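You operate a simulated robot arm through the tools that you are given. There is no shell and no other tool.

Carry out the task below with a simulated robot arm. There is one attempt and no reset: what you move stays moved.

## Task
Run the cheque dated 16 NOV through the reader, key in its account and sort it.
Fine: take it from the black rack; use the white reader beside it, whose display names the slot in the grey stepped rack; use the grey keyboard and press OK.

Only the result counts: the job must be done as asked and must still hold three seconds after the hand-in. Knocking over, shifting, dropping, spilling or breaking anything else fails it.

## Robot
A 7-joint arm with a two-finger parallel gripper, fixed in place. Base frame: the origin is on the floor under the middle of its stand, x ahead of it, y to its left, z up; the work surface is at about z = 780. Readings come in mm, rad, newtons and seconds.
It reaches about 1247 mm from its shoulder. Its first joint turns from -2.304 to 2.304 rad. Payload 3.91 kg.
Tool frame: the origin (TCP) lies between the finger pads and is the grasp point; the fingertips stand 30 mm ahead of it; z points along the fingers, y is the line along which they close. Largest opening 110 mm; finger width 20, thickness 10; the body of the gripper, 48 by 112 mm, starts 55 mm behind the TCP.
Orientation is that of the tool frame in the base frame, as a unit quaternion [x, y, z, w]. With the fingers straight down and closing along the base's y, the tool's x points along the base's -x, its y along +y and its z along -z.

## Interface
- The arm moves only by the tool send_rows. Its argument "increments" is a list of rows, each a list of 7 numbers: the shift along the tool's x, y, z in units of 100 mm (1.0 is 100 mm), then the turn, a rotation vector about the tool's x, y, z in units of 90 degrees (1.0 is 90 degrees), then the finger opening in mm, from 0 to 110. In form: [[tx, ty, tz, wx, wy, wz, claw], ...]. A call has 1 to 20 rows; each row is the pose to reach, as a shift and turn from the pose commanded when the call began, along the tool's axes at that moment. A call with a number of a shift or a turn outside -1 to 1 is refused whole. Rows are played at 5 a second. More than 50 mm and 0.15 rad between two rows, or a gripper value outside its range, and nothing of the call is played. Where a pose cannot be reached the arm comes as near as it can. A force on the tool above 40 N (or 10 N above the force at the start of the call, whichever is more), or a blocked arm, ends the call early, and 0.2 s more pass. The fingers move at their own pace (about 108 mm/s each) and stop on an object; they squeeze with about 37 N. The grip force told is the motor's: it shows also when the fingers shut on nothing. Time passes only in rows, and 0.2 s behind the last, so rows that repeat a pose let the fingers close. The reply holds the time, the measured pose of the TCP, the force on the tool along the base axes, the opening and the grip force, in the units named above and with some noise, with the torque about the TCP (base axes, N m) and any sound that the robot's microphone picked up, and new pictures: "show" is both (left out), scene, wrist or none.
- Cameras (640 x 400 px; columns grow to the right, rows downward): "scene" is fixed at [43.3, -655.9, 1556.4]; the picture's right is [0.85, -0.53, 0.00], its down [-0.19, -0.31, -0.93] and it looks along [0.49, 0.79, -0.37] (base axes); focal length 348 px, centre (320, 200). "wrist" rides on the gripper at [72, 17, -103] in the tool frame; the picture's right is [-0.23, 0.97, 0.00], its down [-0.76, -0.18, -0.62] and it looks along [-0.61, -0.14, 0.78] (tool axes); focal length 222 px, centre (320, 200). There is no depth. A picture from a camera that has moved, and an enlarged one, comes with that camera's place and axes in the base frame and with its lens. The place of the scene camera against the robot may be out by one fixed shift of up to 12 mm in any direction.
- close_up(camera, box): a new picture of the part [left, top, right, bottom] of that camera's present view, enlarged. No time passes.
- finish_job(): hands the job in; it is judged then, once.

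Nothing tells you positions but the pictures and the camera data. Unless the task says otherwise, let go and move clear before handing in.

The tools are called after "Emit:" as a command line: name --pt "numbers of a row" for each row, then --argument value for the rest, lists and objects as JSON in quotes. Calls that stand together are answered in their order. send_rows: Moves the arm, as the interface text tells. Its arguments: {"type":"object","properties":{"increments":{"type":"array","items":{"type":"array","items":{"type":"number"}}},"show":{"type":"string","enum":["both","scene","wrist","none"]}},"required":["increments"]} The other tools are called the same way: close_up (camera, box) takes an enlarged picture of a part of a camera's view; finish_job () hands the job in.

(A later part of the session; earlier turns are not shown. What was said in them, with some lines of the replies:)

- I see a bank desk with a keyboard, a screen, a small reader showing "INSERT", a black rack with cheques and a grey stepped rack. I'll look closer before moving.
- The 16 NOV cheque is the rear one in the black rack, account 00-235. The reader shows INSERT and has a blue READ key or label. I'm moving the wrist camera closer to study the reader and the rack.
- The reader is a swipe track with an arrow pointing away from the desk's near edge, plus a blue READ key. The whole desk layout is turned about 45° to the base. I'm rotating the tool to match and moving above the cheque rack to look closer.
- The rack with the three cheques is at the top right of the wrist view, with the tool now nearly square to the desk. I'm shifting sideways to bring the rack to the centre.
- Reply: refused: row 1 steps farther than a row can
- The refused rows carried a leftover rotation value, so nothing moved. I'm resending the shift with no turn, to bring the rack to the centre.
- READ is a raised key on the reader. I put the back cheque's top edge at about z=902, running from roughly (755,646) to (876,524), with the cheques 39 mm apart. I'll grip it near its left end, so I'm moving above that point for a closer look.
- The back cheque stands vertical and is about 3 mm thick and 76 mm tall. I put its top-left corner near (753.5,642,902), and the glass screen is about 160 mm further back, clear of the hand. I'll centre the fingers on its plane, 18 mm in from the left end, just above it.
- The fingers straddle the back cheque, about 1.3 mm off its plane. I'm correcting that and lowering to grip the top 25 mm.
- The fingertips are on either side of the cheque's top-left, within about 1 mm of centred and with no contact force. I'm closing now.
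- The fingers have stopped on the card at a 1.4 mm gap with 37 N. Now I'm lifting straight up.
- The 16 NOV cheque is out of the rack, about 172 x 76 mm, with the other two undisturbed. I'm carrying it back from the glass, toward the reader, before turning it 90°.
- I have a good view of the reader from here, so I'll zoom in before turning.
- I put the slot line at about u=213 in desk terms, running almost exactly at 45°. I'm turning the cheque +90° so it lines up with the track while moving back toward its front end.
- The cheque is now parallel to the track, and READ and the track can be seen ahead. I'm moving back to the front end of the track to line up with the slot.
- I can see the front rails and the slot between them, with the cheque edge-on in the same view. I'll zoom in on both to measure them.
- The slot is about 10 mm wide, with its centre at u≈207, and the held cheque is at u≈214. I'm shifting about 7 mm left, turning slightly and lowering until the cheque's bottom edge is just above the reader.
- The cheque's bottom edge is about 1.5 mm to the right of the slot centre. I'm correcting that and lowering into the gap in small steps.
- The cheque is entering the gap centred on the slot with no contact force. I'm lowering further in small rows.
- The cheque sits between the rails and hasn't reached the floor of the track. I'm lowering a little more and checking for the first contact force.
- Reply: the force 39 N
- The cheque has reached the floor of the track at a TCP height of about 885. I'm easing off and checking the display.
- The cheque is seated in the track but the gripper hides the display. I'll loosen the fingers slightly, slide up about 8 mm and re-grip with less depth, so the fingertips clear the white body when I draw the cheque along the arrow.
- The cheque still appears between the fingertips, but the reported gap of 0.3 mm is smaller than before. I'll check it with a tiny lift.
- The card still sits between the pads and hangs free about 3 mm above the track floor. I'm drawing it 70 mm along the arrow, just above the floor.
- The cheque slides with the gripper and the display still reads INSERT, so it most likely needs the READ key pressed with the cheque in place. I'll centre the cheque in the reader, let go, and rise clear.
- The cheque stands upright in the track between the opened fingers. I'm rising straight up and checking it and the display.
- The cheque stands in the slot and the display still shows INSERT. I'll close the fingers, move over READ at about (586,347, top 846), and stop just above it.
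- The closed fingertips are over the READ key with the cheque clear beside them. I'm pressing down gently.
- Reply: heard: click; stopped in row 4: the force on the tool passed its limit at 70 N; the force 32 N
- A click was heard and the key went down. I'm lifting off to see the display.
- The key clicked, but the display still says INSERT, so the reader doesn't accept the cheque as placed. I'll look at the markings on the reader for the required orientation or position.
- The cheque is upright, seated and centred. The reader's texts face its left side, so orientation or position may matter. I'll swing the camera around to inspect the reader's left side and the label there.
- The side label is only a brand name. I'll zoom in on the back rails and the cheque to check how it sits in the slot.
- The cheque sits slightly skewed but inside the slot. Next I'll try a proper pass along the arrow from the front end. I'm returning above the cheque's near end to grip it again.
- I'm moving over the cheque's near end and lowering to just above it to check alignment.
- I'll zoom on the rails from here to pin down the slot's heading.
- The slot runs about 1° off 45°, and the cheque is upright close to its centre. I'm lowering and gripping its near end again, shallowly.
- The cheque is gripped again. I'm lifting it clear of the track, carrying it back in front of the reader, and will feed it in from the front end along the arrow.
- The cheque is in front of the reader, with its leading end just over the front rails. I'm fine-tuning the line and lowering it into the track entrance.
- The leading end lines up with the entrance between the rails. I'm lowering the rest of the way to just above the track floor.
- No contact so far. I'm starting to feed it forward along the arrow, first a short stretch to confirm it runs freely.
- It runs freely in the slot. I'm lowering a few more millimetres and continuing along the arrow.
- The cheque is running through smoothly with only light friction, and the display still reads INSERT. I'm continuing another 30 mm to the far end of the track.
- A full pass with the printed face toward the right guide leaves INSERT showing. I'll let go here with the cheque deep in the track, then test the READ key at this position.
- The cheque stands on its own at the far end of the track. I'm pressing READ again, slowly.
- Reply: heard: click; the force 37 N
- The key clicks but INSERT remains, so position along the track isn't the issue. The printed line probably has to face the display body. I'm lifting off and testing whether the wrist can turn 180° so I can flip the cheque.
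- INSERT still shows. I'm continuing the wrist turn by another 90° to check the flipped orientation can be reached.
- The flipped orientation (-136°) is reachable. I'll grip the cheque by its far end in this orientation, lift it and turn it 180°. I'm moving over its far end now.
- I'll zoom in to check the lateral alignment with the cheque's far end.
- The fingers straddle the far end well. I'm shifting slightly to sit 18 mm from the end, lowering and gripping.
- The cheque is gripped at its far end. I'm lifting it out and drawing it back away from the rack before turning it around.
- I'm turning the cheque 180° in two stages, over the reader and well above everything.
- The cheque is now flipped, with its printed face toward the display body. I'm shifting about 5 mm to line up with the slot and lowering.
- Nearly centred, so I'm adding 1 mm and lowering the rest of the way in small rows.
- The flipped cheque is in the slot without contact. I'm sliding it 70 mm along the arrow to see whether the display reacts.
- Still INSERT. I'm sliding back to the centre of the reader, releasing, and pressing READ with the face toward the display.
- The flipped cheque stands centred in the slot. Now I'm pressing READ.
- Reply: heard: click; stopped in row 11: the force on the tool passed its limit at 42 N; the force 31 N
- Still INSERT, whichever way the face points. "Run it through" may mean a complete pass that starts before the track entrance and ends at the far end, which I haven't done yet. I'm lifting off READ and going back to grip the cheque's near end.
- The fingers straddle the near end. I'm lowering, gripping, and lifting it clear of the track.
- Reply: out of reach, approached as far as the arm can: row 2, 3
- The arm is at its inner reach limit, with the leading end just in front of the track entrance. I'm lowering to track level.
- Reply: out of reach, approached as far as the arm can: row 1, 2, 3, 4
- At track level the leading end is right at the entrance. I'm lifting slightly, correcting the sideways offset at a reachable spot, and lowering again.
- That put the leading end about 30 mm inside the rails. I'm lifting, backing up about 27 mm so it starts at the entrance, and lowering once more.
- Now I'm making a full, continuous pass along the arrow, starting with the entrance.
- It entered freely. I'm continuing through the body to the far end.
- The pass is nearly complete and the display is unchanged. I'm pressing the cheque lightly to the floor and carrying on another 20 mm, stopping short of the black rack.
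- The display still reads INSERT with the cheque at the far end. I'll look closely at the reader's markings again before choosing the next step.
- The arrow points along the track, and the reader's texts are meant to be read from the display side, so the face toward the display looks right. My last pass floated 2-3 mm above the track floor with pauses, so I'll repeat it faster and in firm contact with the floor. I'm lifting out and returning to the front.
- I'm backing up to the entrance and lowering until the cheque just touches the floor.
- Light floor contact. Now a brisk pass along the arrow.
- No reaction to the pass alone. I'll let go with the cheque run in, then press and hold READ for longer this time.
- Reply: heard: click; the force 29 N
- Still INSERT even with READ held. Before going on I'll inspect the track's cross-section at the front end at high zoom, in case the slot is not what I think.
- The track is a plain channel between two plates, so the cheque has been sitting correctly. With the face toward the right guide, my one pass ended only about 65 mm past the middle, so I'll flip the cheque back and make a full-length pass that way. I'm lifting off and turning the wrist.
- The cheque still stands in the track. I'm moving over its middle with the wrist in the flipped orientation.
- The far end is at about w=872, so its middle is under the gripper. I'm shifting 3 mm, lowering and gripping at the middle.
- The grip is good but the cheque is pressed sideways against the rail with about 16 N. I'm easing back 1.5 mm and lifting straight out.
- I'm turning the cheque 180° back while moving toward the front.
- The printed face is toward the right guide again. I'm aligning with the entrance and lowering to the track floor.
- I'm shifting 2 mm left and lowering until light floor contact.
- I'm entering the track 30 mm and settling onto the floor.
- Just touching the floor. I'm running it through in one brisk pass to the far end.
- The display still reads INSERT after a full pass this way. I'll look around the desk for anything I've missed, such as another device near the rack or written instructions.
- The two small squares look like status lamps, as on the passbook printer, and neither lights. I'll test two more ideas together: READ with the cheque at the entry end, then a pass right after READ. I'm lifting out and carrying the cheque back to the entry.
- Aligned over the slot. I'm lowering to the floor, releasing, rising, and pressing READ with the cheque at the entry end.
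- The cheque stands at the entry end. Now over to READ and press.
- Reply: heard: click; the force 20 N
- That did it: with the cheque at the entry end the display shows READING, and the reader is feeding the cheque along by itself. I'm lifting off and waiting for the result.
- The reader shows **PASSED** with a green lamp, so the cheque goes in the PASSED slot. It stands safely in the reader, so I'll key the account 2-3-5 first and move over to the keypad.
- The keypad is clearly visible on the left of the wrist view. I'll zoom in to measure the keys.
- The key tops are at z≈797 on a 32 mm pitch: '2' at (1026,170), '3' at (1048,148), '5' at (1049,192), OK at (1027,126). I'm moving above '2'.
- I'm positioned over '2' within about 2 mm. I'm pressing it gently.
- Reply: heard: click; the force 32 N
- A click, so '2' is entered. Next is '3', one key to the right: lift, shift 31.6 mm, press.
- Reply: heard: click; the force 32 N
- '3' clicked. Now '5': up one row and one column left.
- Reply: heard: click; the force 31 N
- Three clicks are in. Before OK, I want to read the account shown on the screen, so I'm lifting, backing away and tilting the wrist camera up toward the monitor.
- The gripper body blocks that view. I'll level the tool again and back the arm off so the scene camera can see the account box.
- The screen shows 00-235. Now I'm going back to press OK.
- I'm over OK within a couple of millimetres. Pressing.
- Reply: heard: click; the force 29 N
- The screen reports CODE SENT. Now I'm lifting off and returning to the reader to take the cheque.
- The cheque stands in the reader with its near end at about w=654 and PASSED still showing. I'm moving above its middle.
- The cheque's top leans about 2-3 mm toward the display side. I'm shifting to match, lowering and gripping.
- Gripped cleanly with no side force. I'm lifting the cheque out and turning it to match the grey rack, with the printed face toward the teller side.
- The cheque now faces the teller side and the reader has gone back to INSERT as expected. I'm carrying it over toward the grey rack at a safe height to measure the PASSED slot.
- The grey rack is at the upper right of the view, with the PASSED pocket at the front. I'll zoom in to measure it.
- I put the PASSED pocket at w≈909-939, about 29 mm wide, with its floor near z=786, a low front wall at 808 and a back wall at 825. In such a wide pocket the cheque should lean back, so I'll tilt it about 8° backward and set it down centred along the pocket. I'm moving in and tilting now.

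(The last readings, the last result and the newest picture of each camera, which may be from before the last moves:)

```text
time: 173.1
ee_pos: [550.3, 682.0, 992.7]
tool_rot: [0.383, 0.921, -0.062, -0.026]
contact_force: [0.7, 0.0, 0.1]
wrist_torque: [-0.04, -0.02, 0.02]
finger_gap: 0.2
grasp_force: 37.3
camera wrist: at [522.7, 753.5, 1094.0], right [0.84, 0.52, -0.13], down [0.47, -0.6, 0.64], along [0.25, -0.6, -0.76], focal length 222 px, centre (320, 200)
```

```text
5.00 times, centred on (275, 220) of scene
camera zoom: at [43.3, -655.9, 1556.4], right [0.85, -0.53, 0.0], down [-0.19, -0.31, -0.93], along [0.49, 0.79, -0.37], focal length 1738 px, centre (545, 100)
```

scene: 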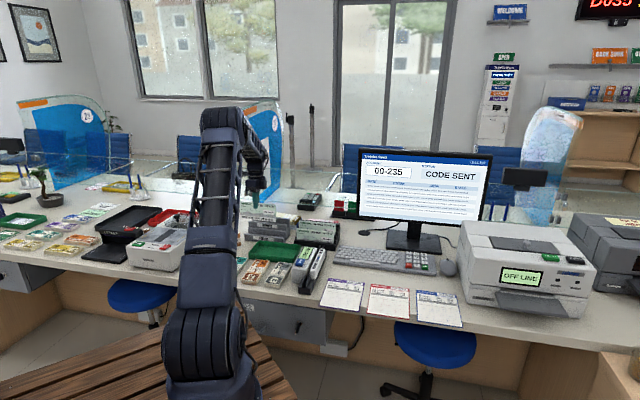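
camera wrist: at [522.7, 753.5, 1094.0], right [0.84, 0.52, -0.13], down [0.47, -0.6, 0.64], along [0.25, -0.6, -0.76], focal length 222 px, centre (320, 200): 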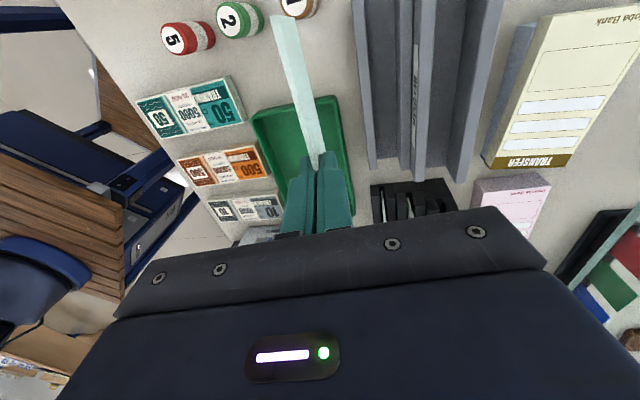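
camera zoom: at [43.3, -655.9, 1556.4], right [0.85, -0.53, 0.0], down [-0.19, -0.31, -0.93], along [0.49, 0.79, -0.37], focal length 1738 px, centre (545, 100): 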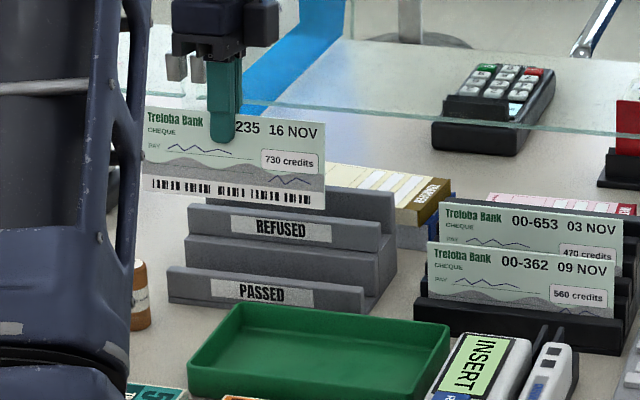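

The view from above puts the pocket at w≈908-937. I'm moving over it with the cheque tilted back and lowering partway.

Emit:
send_rows --pt "0 0.25 -0.035 0 0 0 0" --pt "0 0.5 -0.07 0 0 0 0" --pt "0 0.647 -0.091 0 0 0 0" --pt "0 0.689 0.2 0 0 0 0" --pt "0 0.73 0.503 0 0 0 0" --pt "0 0.73 0.503 0 0 0 0" --show "both"

Emit:
close_up --camera "wrist" --box '[240, 0, 400, 200]'

Emit:
close_up --camera "scene" --box '[240, 180, 320, 260]'

```text
time: 174.5
ee_pos: [597.6, 727.7, 934.5]
tool_rot: [0.383, 0.921, -0.062, -0.026]
contact_force: [-0.5, 0.3, 0.1]
wrist_torque: [-0.02, -0.01, -0.01]
finger_gap: 0.6
grasp_force: 37.1
camera wrist: at [569.2, 799.5, 1034.3], right [0.84, 0.52, -0.13], down [0.47, -0.6, 0.64], along [0.26, -0.6, -0.76], focal length 222 px, centre (320, 200)
```

scene: 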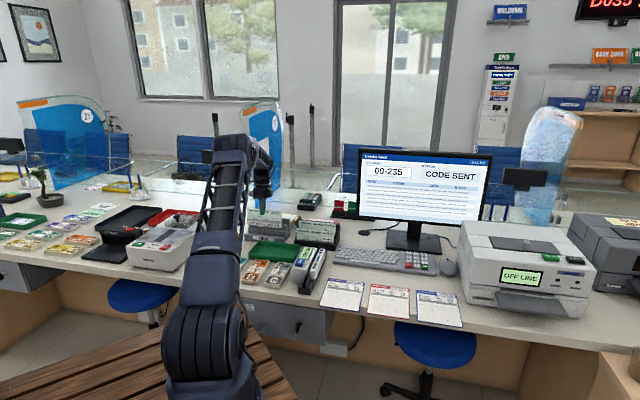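
wrist: 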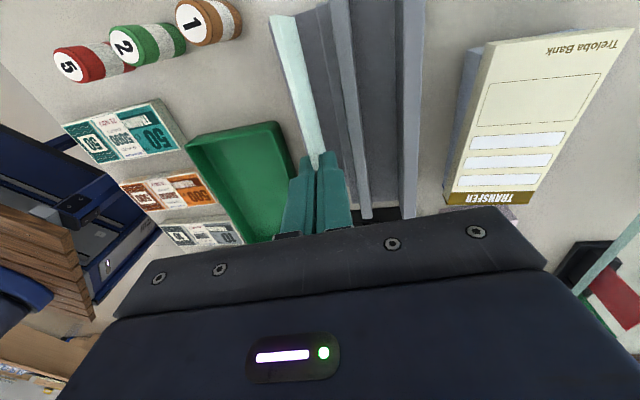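

```text
2.00 times, centred on (320, 100) of wrist
camera zoom: at [569.2, 799.5, 1034.3], right [0.84, 0.52, -0.13], down [0.47, -0.6, 0.64], along [0.26, -0.6, -0.76], focal length 444 px, centre (320, 400)
```

zoom: 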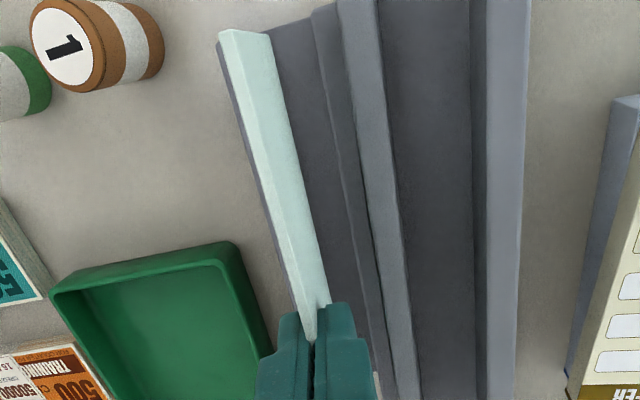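

```text
5.00 times, centred on (280, 220) of scene
camera zoom: at [43.3, -655.9, 1556.4], right [0.85, -0.53, 0.0], down [-0.19, -0.31, -0.93], along [0.49, 0.79, -0.37], focal length 1738 px, centre (520, 100)
```

zoom: 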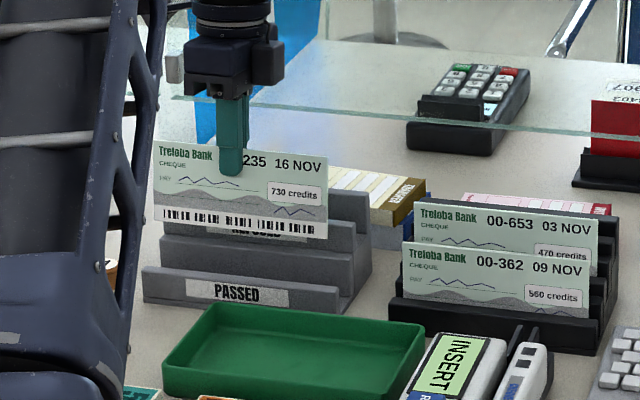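

The cheque hangs over the middle of the PASSED pocket, clear of the REFUSED wall. I'm lowering straight down in small steps.

Emit:
send_rows --pt "0 0.028 0.2 0 0 0 0" --pt "0 0.05 0.35 0 0 0 0" --pt "0 0.065 0.465 0 0 0 0" --pt "0 0.072 0.515 0 0 0 0" --pt "0 0.072 0.515 0 0 0 0" --show "both"

Emit:
close_up --camera "wrist" --box '[240, 0, 400, 200]'

Emit:
close_up --camera "scene" --box '[245, 190, 315, 255]'

```text
time: 175.7
ee_pos: [597.4, 727.9, 881.5]
tool_rot: [0.382, 0.922, -0.062, -0.026]
contact_force: [-0.1, 0.1, -0.4]
wrist_torque: [-0.03, -0.01, -0.04]
finger_gap: 0.5
grasp_force: 37.0
camera wrist: at [569.6, 799.2, 981.9], right [0.84, 0.52, -0.13], down [0.47, -0.6, 0.64], along [0.26, -0.6, -0.76], focal length 222 px, centre (320, 200)
```

scene: 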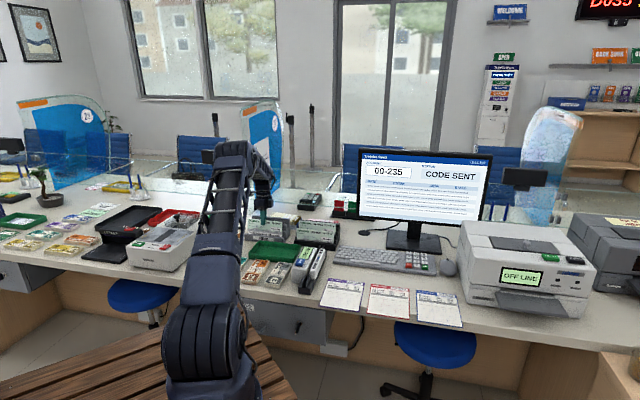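
wrist: 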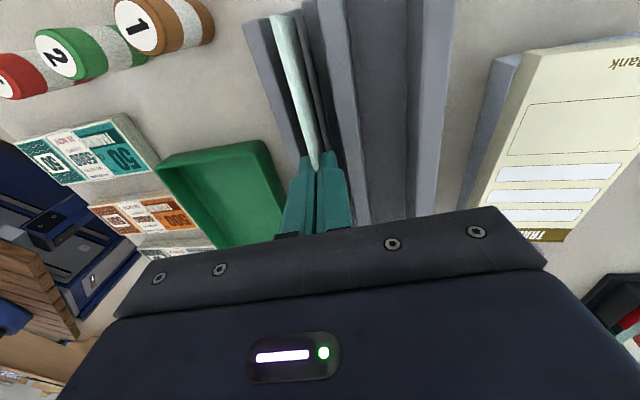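

```text
2.00 times, centred on (320, 100) of wrist
camera zoom: at [569.6, 799.2, 981.9], right [0.84, 0.52, -0.13], down [0.47, -0.6, 0.64], along [0.26, -0.6, -0.76], focal length 444 px, centre (320, 400)
```

zoom: 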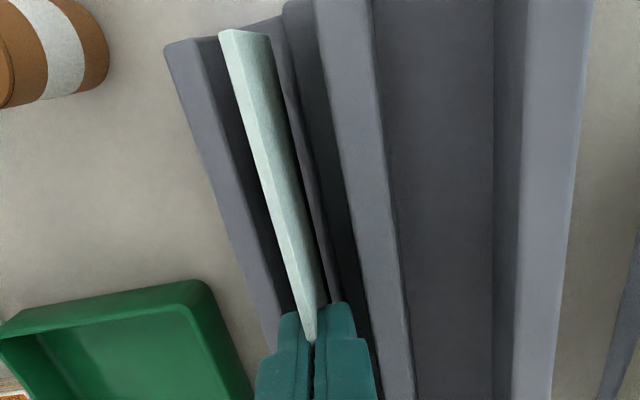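

```text
6.15 times, centred on (280, 222) of scene
camera zoom: at [43.3, -655.9, 1556.4], right [0.85, -0.53, 0.0], down [-0.19, -0.31, -0.93], along [0.49, 0.79, -0.37], focal length 2139 px, centre (566, 62)
```

zoom: 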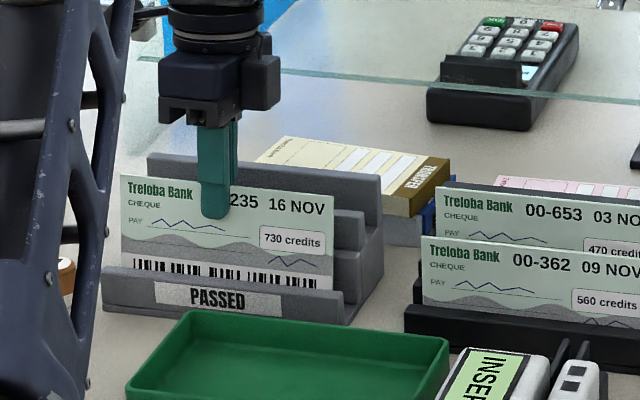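

The cheque is down behind the PASSED front wall. I'm lowering the last few millimetres until it touches the floor.

Emit:
send_rows --pt "0 0.003 0.02 0 0 0 0" --pt "0 0.006 0.04 0 0 0 0" --pt "0 0.006 0.04 0 0 0 0" --show "none"

```text
time: 176.5
ee_pos: [598.6, 727.3, 876.9]
tool_rot: [0.382, 0.922, -0.062, -0.026]
contact_force: [0.9, 0.0, 0.5]
wrist_torque: [0.0, 0.01, -0.01]
finger_gap: 0.1
grasp_force: 37.2
```

Emit:
send_rows --pt "0 0.002 0.015 0 0 0 0" --pt "0 0.004 0.03 0 0 0 0" --pt "0 0.004 0.03 0 0 0 0" --show "none"

```text
time: 177.3
ee_pos: [599.0, 728.0, 875.1]
tool_rot: [0.383, 0.921, -0.062, -0.026]
contact_force: [0.2, -1.0, 0.0]
wrist_torque: [0.02, 0.0, -0.01]
finger_gap: 0.1
grasp_force: 37.2
```

No contact yet, so I'm continuing down gently.

Emit:
send_rows --pt "0 0.002 0.015 0 0 0 0" --pt "0 0.004 0.03 0 0 0 0" --pt "0 0.004 0.03 0 0 0 0" --show "none"

```text
time: 178.1
ee_pos: [598.5, 728.4, 871.0]
tool_rot: [0.383, 0.921, -0.062, -0.026]
contact_force: [0.5, -1.1, 0.3]
wrist_torque: [0.01, 0.01, 0.02]
finger_gap: 0.2
grasp_force: 37.2
```

Emit:
send_rows --pt "0 0.001 0.01 0 0 0 0" --pt "0 0.003 0.02 0 0 0 0" --pt "0 0.003 0.02 0 0 0 0" --show "both"

Emit:
close_up --camera "wrist" --box '[240, 0, 400, 200]'

Emit:
close_up --camera "scene" --box '[245, 190, 315, 255]'

```text
time: 178.9
ee_pos: [598.6, 727.6, 869.6]
tool_rot: [0.383, 0.921, -0.062, -0.025]
contact_force: [0.1, 0.3, -0.3]
wrist_torque: [0.0, 0.04, -0.02]
finger_gap: 0.4
grasp_force: 36.7
camera wrist: at [569.7, 799.7, 969.9], right [0.84, 0.52, -0.13], down [0.47, -0.6, 0.64], along [0.26, -0.6, -0.76], focal length 222 px, centre (320, 200)
```

scene: 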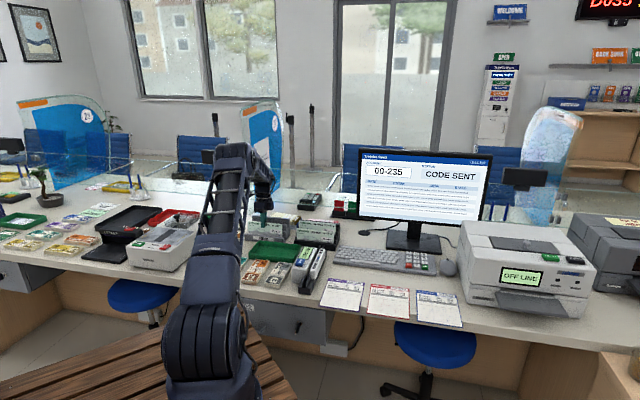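
wrist: 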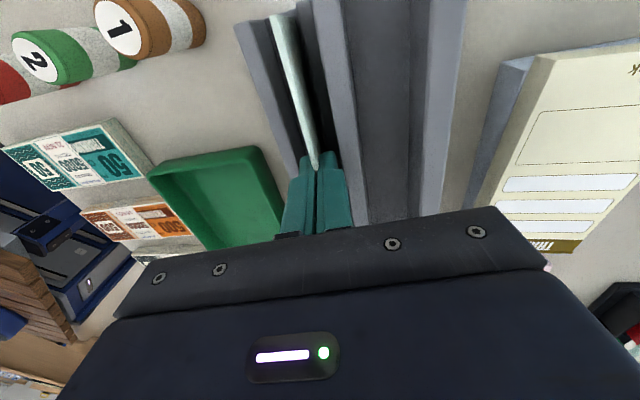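

```text
2.00 times, centred on (320, 100) of wrist
camera zoom: at [569.7, 799.7, 969.9], right [0.84, 0.52, -0.13], down [0.47, -0.6, 0.64], along [0.26, -0.6, -0.76], focal length 444 px, centre (320, 400)
```

zoom: 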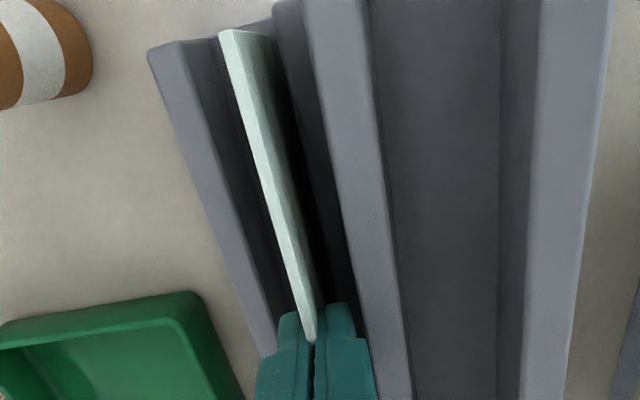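

```text
6.15 times, centred on (280, 222) of scene
camera zoom: at [43.3, -655.9, 1556.4], right [0.85, -0.53, 0.0], down [-0.19, -0.31, -0.93], along [0.49, 0.79, -0.37], focal length 2139 px, centre (566, 62)
```

zoom: 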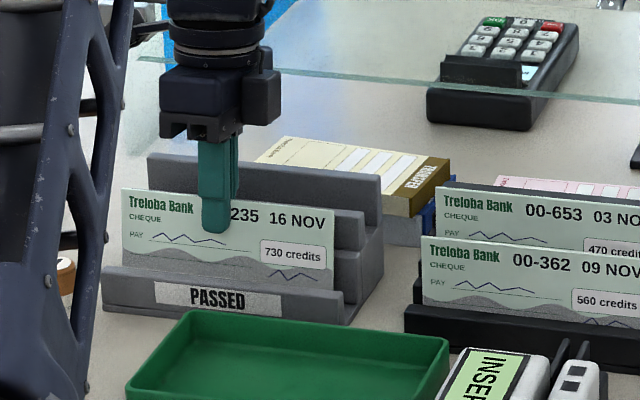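

Still hanging free, so the pocket floor is a bit lower than I estimated. I'm continuing in 2 mm steps.

Emit:
send_rows --pt "0 0.001 0.01 0 0 0 0" --pt "0 0.003 0.02 0 0 0 0" --pt "0 0.003 0.02 0 0 0 0" --show "none"

```text
time: 179.7
ee_pos: [597.5, 728.1, 867.5]
tool_rot: [0.383, 0.921, -0.061, -0.026]
contact_force: [0.0, 0.4, 5.3]
wrist_torque: [-0.2, -0.21, 0.0]
finger_gap: 0.2
grasp_force: 36.9
```

Contact with the pocket floor at 5 N. I'm easing off, opening the fingers only slightly, and sliding up along the cheque so it settles back against the wall.

Emit:
send_rows --pt "0 0 -0.005 0 0 0 0" --pt "0 0 -0.005 0 0 0 3" --pt "0 0 -0.005 0 0 0 5" --pt "0 0 -0.005 0 0 0 5" --pt "0 0 -0.005 0 0 0 5" --show "both"

Emit:
close_up --camera "wrist" --box '[240, 0, 400, 200]'

Emit:
close_up --camera "scene" --box '[245, 190, 315, 255]'

```text
time: 180.9
ee_pos: [598.5, 727.3, 868.3]
tool_rot: [0.383, 0.921, -0.063, -0.026]
contact_force: [-0.4, -0.4, 0.0]
wrist_torque: [-0.01, 0.02, 0.02]
finger_gap: 5.1
grasp_force: 0.1
camera wrist: at [569.7, 799.8, 968.4], right [0.84, 0.52, -0.13], down [0.47, -0.6, 0.64], along [0.26, -0.6, -0.76], focal length 222 px, centre (320, 200)
```

scene: 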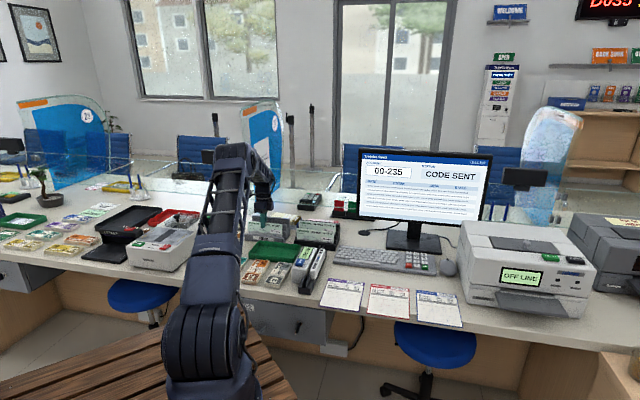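
wrist: 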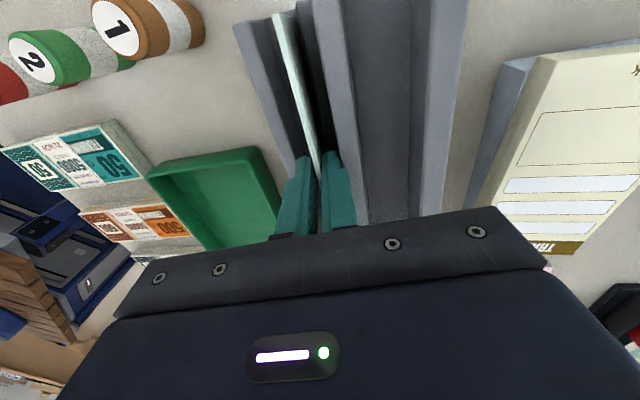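

```text
2.00 times, centred on (320, 100) of wrist
camera zoom: at [569.7, 799.8, 968.4], right [0.84, 0.52, -0.13], down [0.47, -0.6, 0.64], along [0.26, -0.6, -0.76], focal length 444 px, centre (320, 400)
```

zoom: 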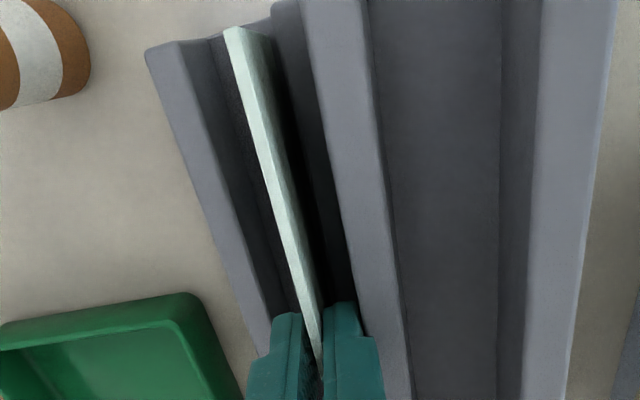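

```text
6.15 times, centred on (280, 222) of scene
camera zoom: at [43.3, -655.9, 1556.4], right [0.85, -0.53, 0.0], down [-0.19, -0.31, -0.93], along [0.49, 0.79, -0.37], focal length 2139 px, centre (566, 62)
```

zoom: 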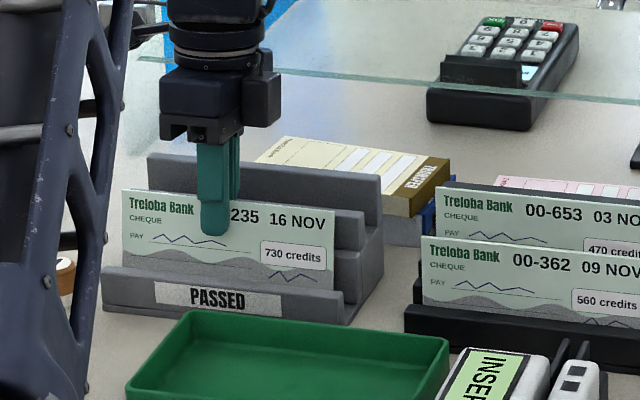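

The cheque leans back onto the rear finger, as wanted. I'm withdrawing upward slowly.

Emit:
send_rows --pt "0 0 -0.06 0 0 0 5" --pt "0 0 -0.12 0 0 0 5" --pt "0 0 -0.18 0 0 0 5" --pt "0 0 -0.24 0 0 0 5" --pt "0 0 -0.3 0 0 0 5" --pt "0 0 -0.36 0 0 0 5" --pt "0 0 -0.36 0 0 0 5" --show "both"

Emit:
close_up --camera "wrist" --box '[240, 0, 400, 200]'

Emit:
close_up --camera "scene" --box '[245, 190, 315, 255]'

```text
time: 182.5
ee_pos: [600.1, 730.9, 903.6]
tool_rot: [0.383, 0.922, -0.061, -0.025]
contact_force: [0.3, 0.2, -0.3]
wrist_torque: [-0.01, 0.01, 0.01]
finger_gap: 5.1
grasp_force: 0.1
camera wrist: at [572.6, 802.8, 1004.2], right [0.84, 0.52, -0.13], down [0.47, -0.6, 0.64], along [0.26, -0.6, -0.76], focal length 222 px, centre (320, 200)
```

scene: 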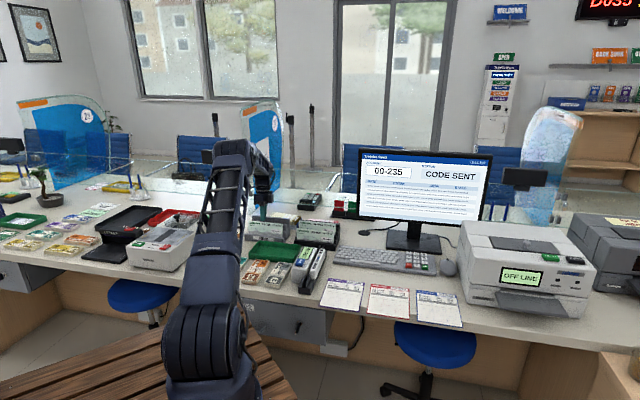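
wrist: 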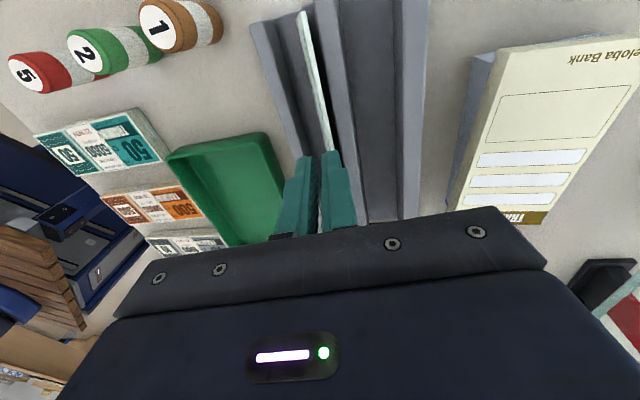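

```text
2.00 times, centred on (320, 100) of wrist
camera zoom: at [572.6, 802.8, 1004.2], right [0.84, 0.52, -0.13], down [0.47, -0.6, 0.64], along [0.26, -0.6, -0.76], focal length 444 px, centre (320, 400)
```

zoom: 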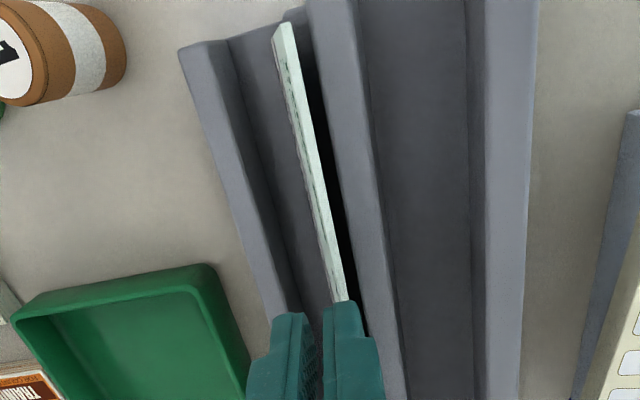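

```text
6.15 times, centred on (280, 222) of scene
camera zoom: at [43.3, -655.9, 1556.4], right [0.85, -0.53, 0.0], down [-0.19, -0.31, -0.93], along [0.49, 0.79, -0.37], focal length 2139 px, centre (566, 62)
```

zoom: 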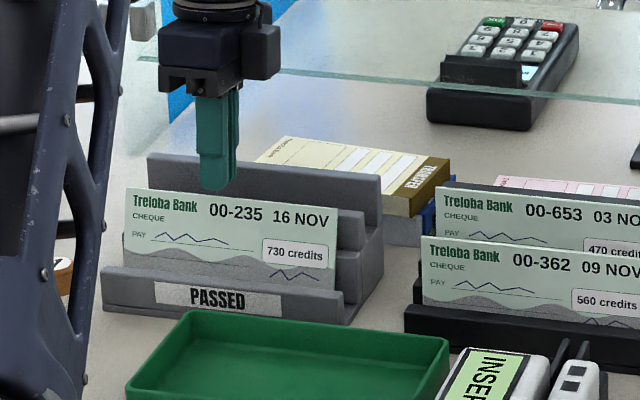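

The cheque rests in the PASSED pocket, leaning against the back wall. I'm moving the gripper up and well clear.

Emit:
send_rows --pt "0 0 -0.25 0 0 0 5" --pt "0 0 -0.55 0 0 0 10" --pt "0 0 -0.9 0 0 0 10" --pt "0 -0.3 -0.9 0 0 0 10" --pt "0 -0.6 -0.9 0 0 0 10" --pt "0 -0.95 -0.9 0 0 0 10" --pt "0 -0.95 -0.9 0 0 0 10" --pt "0 -0.95 -0.9 0 0 0 10" --pt "0 -0.95 -0.9 0 0 0 10" --show "both"

Emit:
close_up --camera "scene" --box '[235, 190, 345, 300]'

Emit:
close_up --camera "wrist" --box '[300, 0, 500, 200]'

Emit:
close_up --camera "scene" --box '[340, 140, 500, 290]'

```text
time: 184.5
ee_pos: [542.8, 673.2, 1005.8]
tool_rot: [0.383, 0.922, -0.061, -0.026]
contact_force: [0.9, -0.2, -0.6]
wrist_torque: [-0.01, -0.03, -0.03]
finger_gap: 9.9
grasp_force: 0.0
camera wrist: at [514.4, 745.1, 1105.8], right [0.84, 0.52, -0.13], down [0.47, -0.6, 0.64], along [0.26, -0.6, -0.76], focal length 222 px, centre (320, 200)
```

scene: 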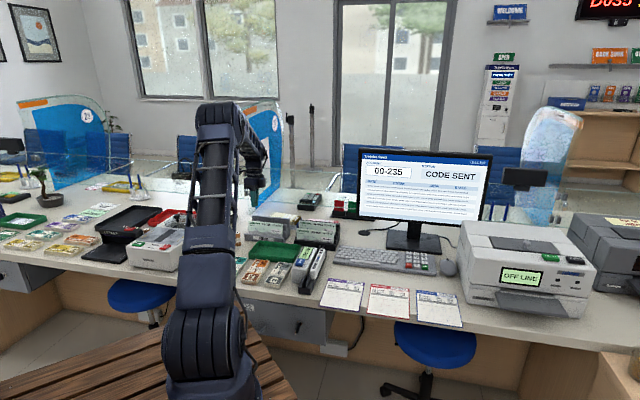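
wrist: 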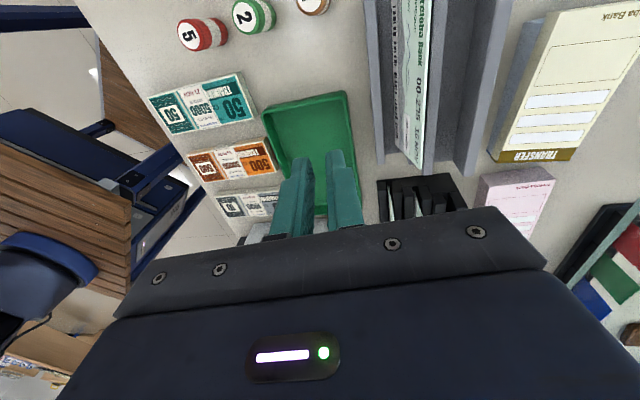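

```text
3.64 times, centred on (290, 245) of scene
camera zoom: at [43.3, -655.9, 1556.4], right [0.85, -0.53, 0.0], down [-0.19, -0.31, -0.93], along [0.49, 0.79, -0.37], focal length 1264 px, centre (429, 36)
```

zoom: 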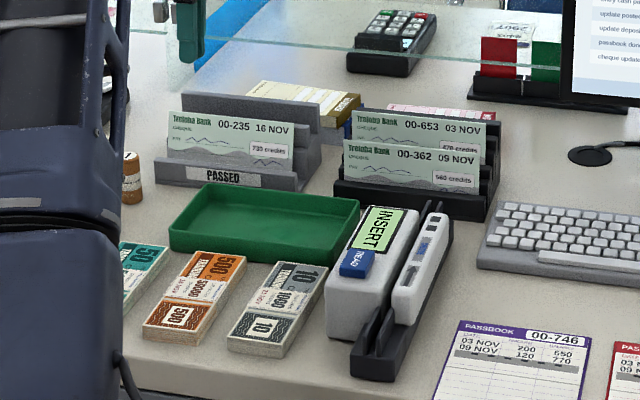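

```text
2.00 times, centred on (400, 100) of wrist
camera zoom: at [514.4, 745.1, 1105.8], right [0.84, 0.52, -0.13], down [0.47, -0.6, 0.64], along [0.26, -0.6, -0.76], focal length 444 px, centre (160, 400)
```

zoom: 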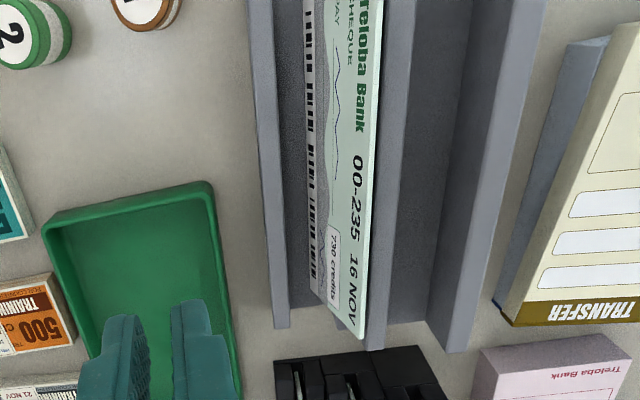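

```text
2.67 times, centred on (420, 215) of scene
camera zoom: at [43.3, -655.9, 1556.4], right [0.85, -0.53, 0.0], down [-0.19, -0.31, -0.93], along [0.49, 0.79, -0.37], focal length 927 px, centre (53, 160)
```

zoom: 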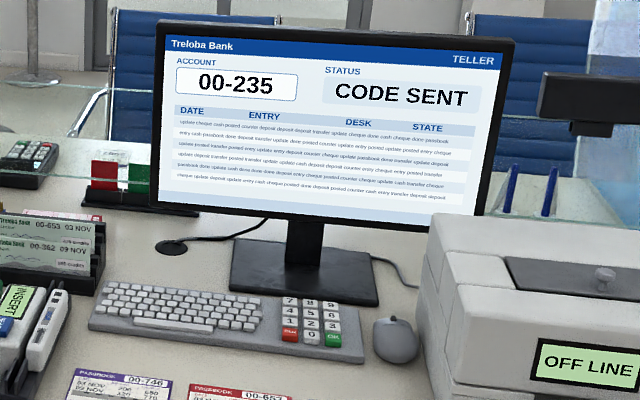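

The 00-235 cheque stands in the PASSED pocket and the screen shows 00-235 with CODE SENT. The other two cheques, the reader and the rest of the desk look undisturbed. The gripper is open and clear, so I'll wait briefly to confirm it stays put.

Emit:
send_rows --pt "0 0 0 0 0 0 10" --pt "0 0 0 0 0 0 10" --pt "0 0 0 0 0 0 10" --pt "0 0 0 0 0 0 10" --pt "0 0 0 0 0 0 10" --pt "0 0 0 0 0 0 10" --pt "0 0 0 0 0 0 10" --pt "0 0 0 0 0 0 10" --show "scene"

Emit:
close_up --camera "scene" --box '[245, 195, 325, 260]'

```text
time: 186.3
ee_pos: [542.9, 672.7, 1005.3]
tool_rot: [0.383, 0.921, -0.062, -0.026]
contact_force: [-0.8, 0.5, -0.2]
wrist_torque: [-0.02, -0.01, 0.01]
finger_gap: 9.8
grasp_force: 0.1
```

scene: 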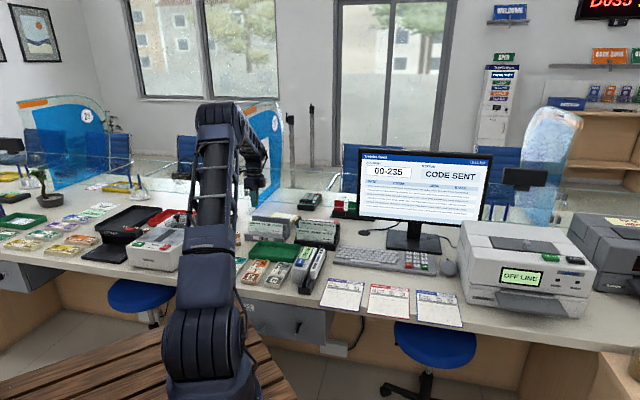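

```text
6.15 times, centred on (285, 228) of scene
camera zoom: at [43.3, -655.9, 1556.4], right [0.85, -0.53, 0.0], down [-0.19, -0.31, -0.93], along [0.49, 0.79, -0.37], focal length 2139 px, centre (535, 31)
```

zoom: 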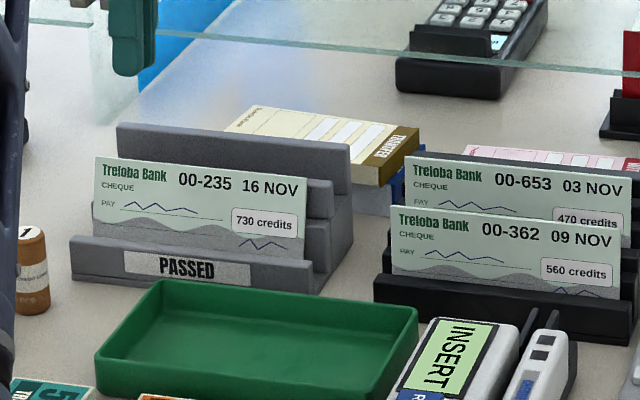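

The 16 NOV cheque (00-235) is stable in the PASSED pocket, the code has been sent, and nothing else looks moved. I'm handing in the job.

Emit:
finish_job

```text
The job is handed in.
```

I ran the 16 NOV cheque (account 00-235) through the reader, keyed in its account and sorted it, then handed the job in.

- **Reader:** it named the slot PASSED. It only accepted the cheque once I stood it at the entry end of the track and pressed READ. Several earlier tries, with the cheque in the middle, at the far end, or pulled through by hand, did nothing.
- **Account:** I keyed 2-3-5, checked that the screen showed 00-235, and pressed OK. The screen then showed CODE SENT.
- **Sorting:** the cheque stands in the PASSED slot of the grey rack, leaning back against its rear wall with its face to the teller side. It had not moved about five seconds after I let go.

In the last pictures the other two cheques are still in the black rack, and the reader and the rest of the desk look unmoved. The gripper is open and clear of everything.
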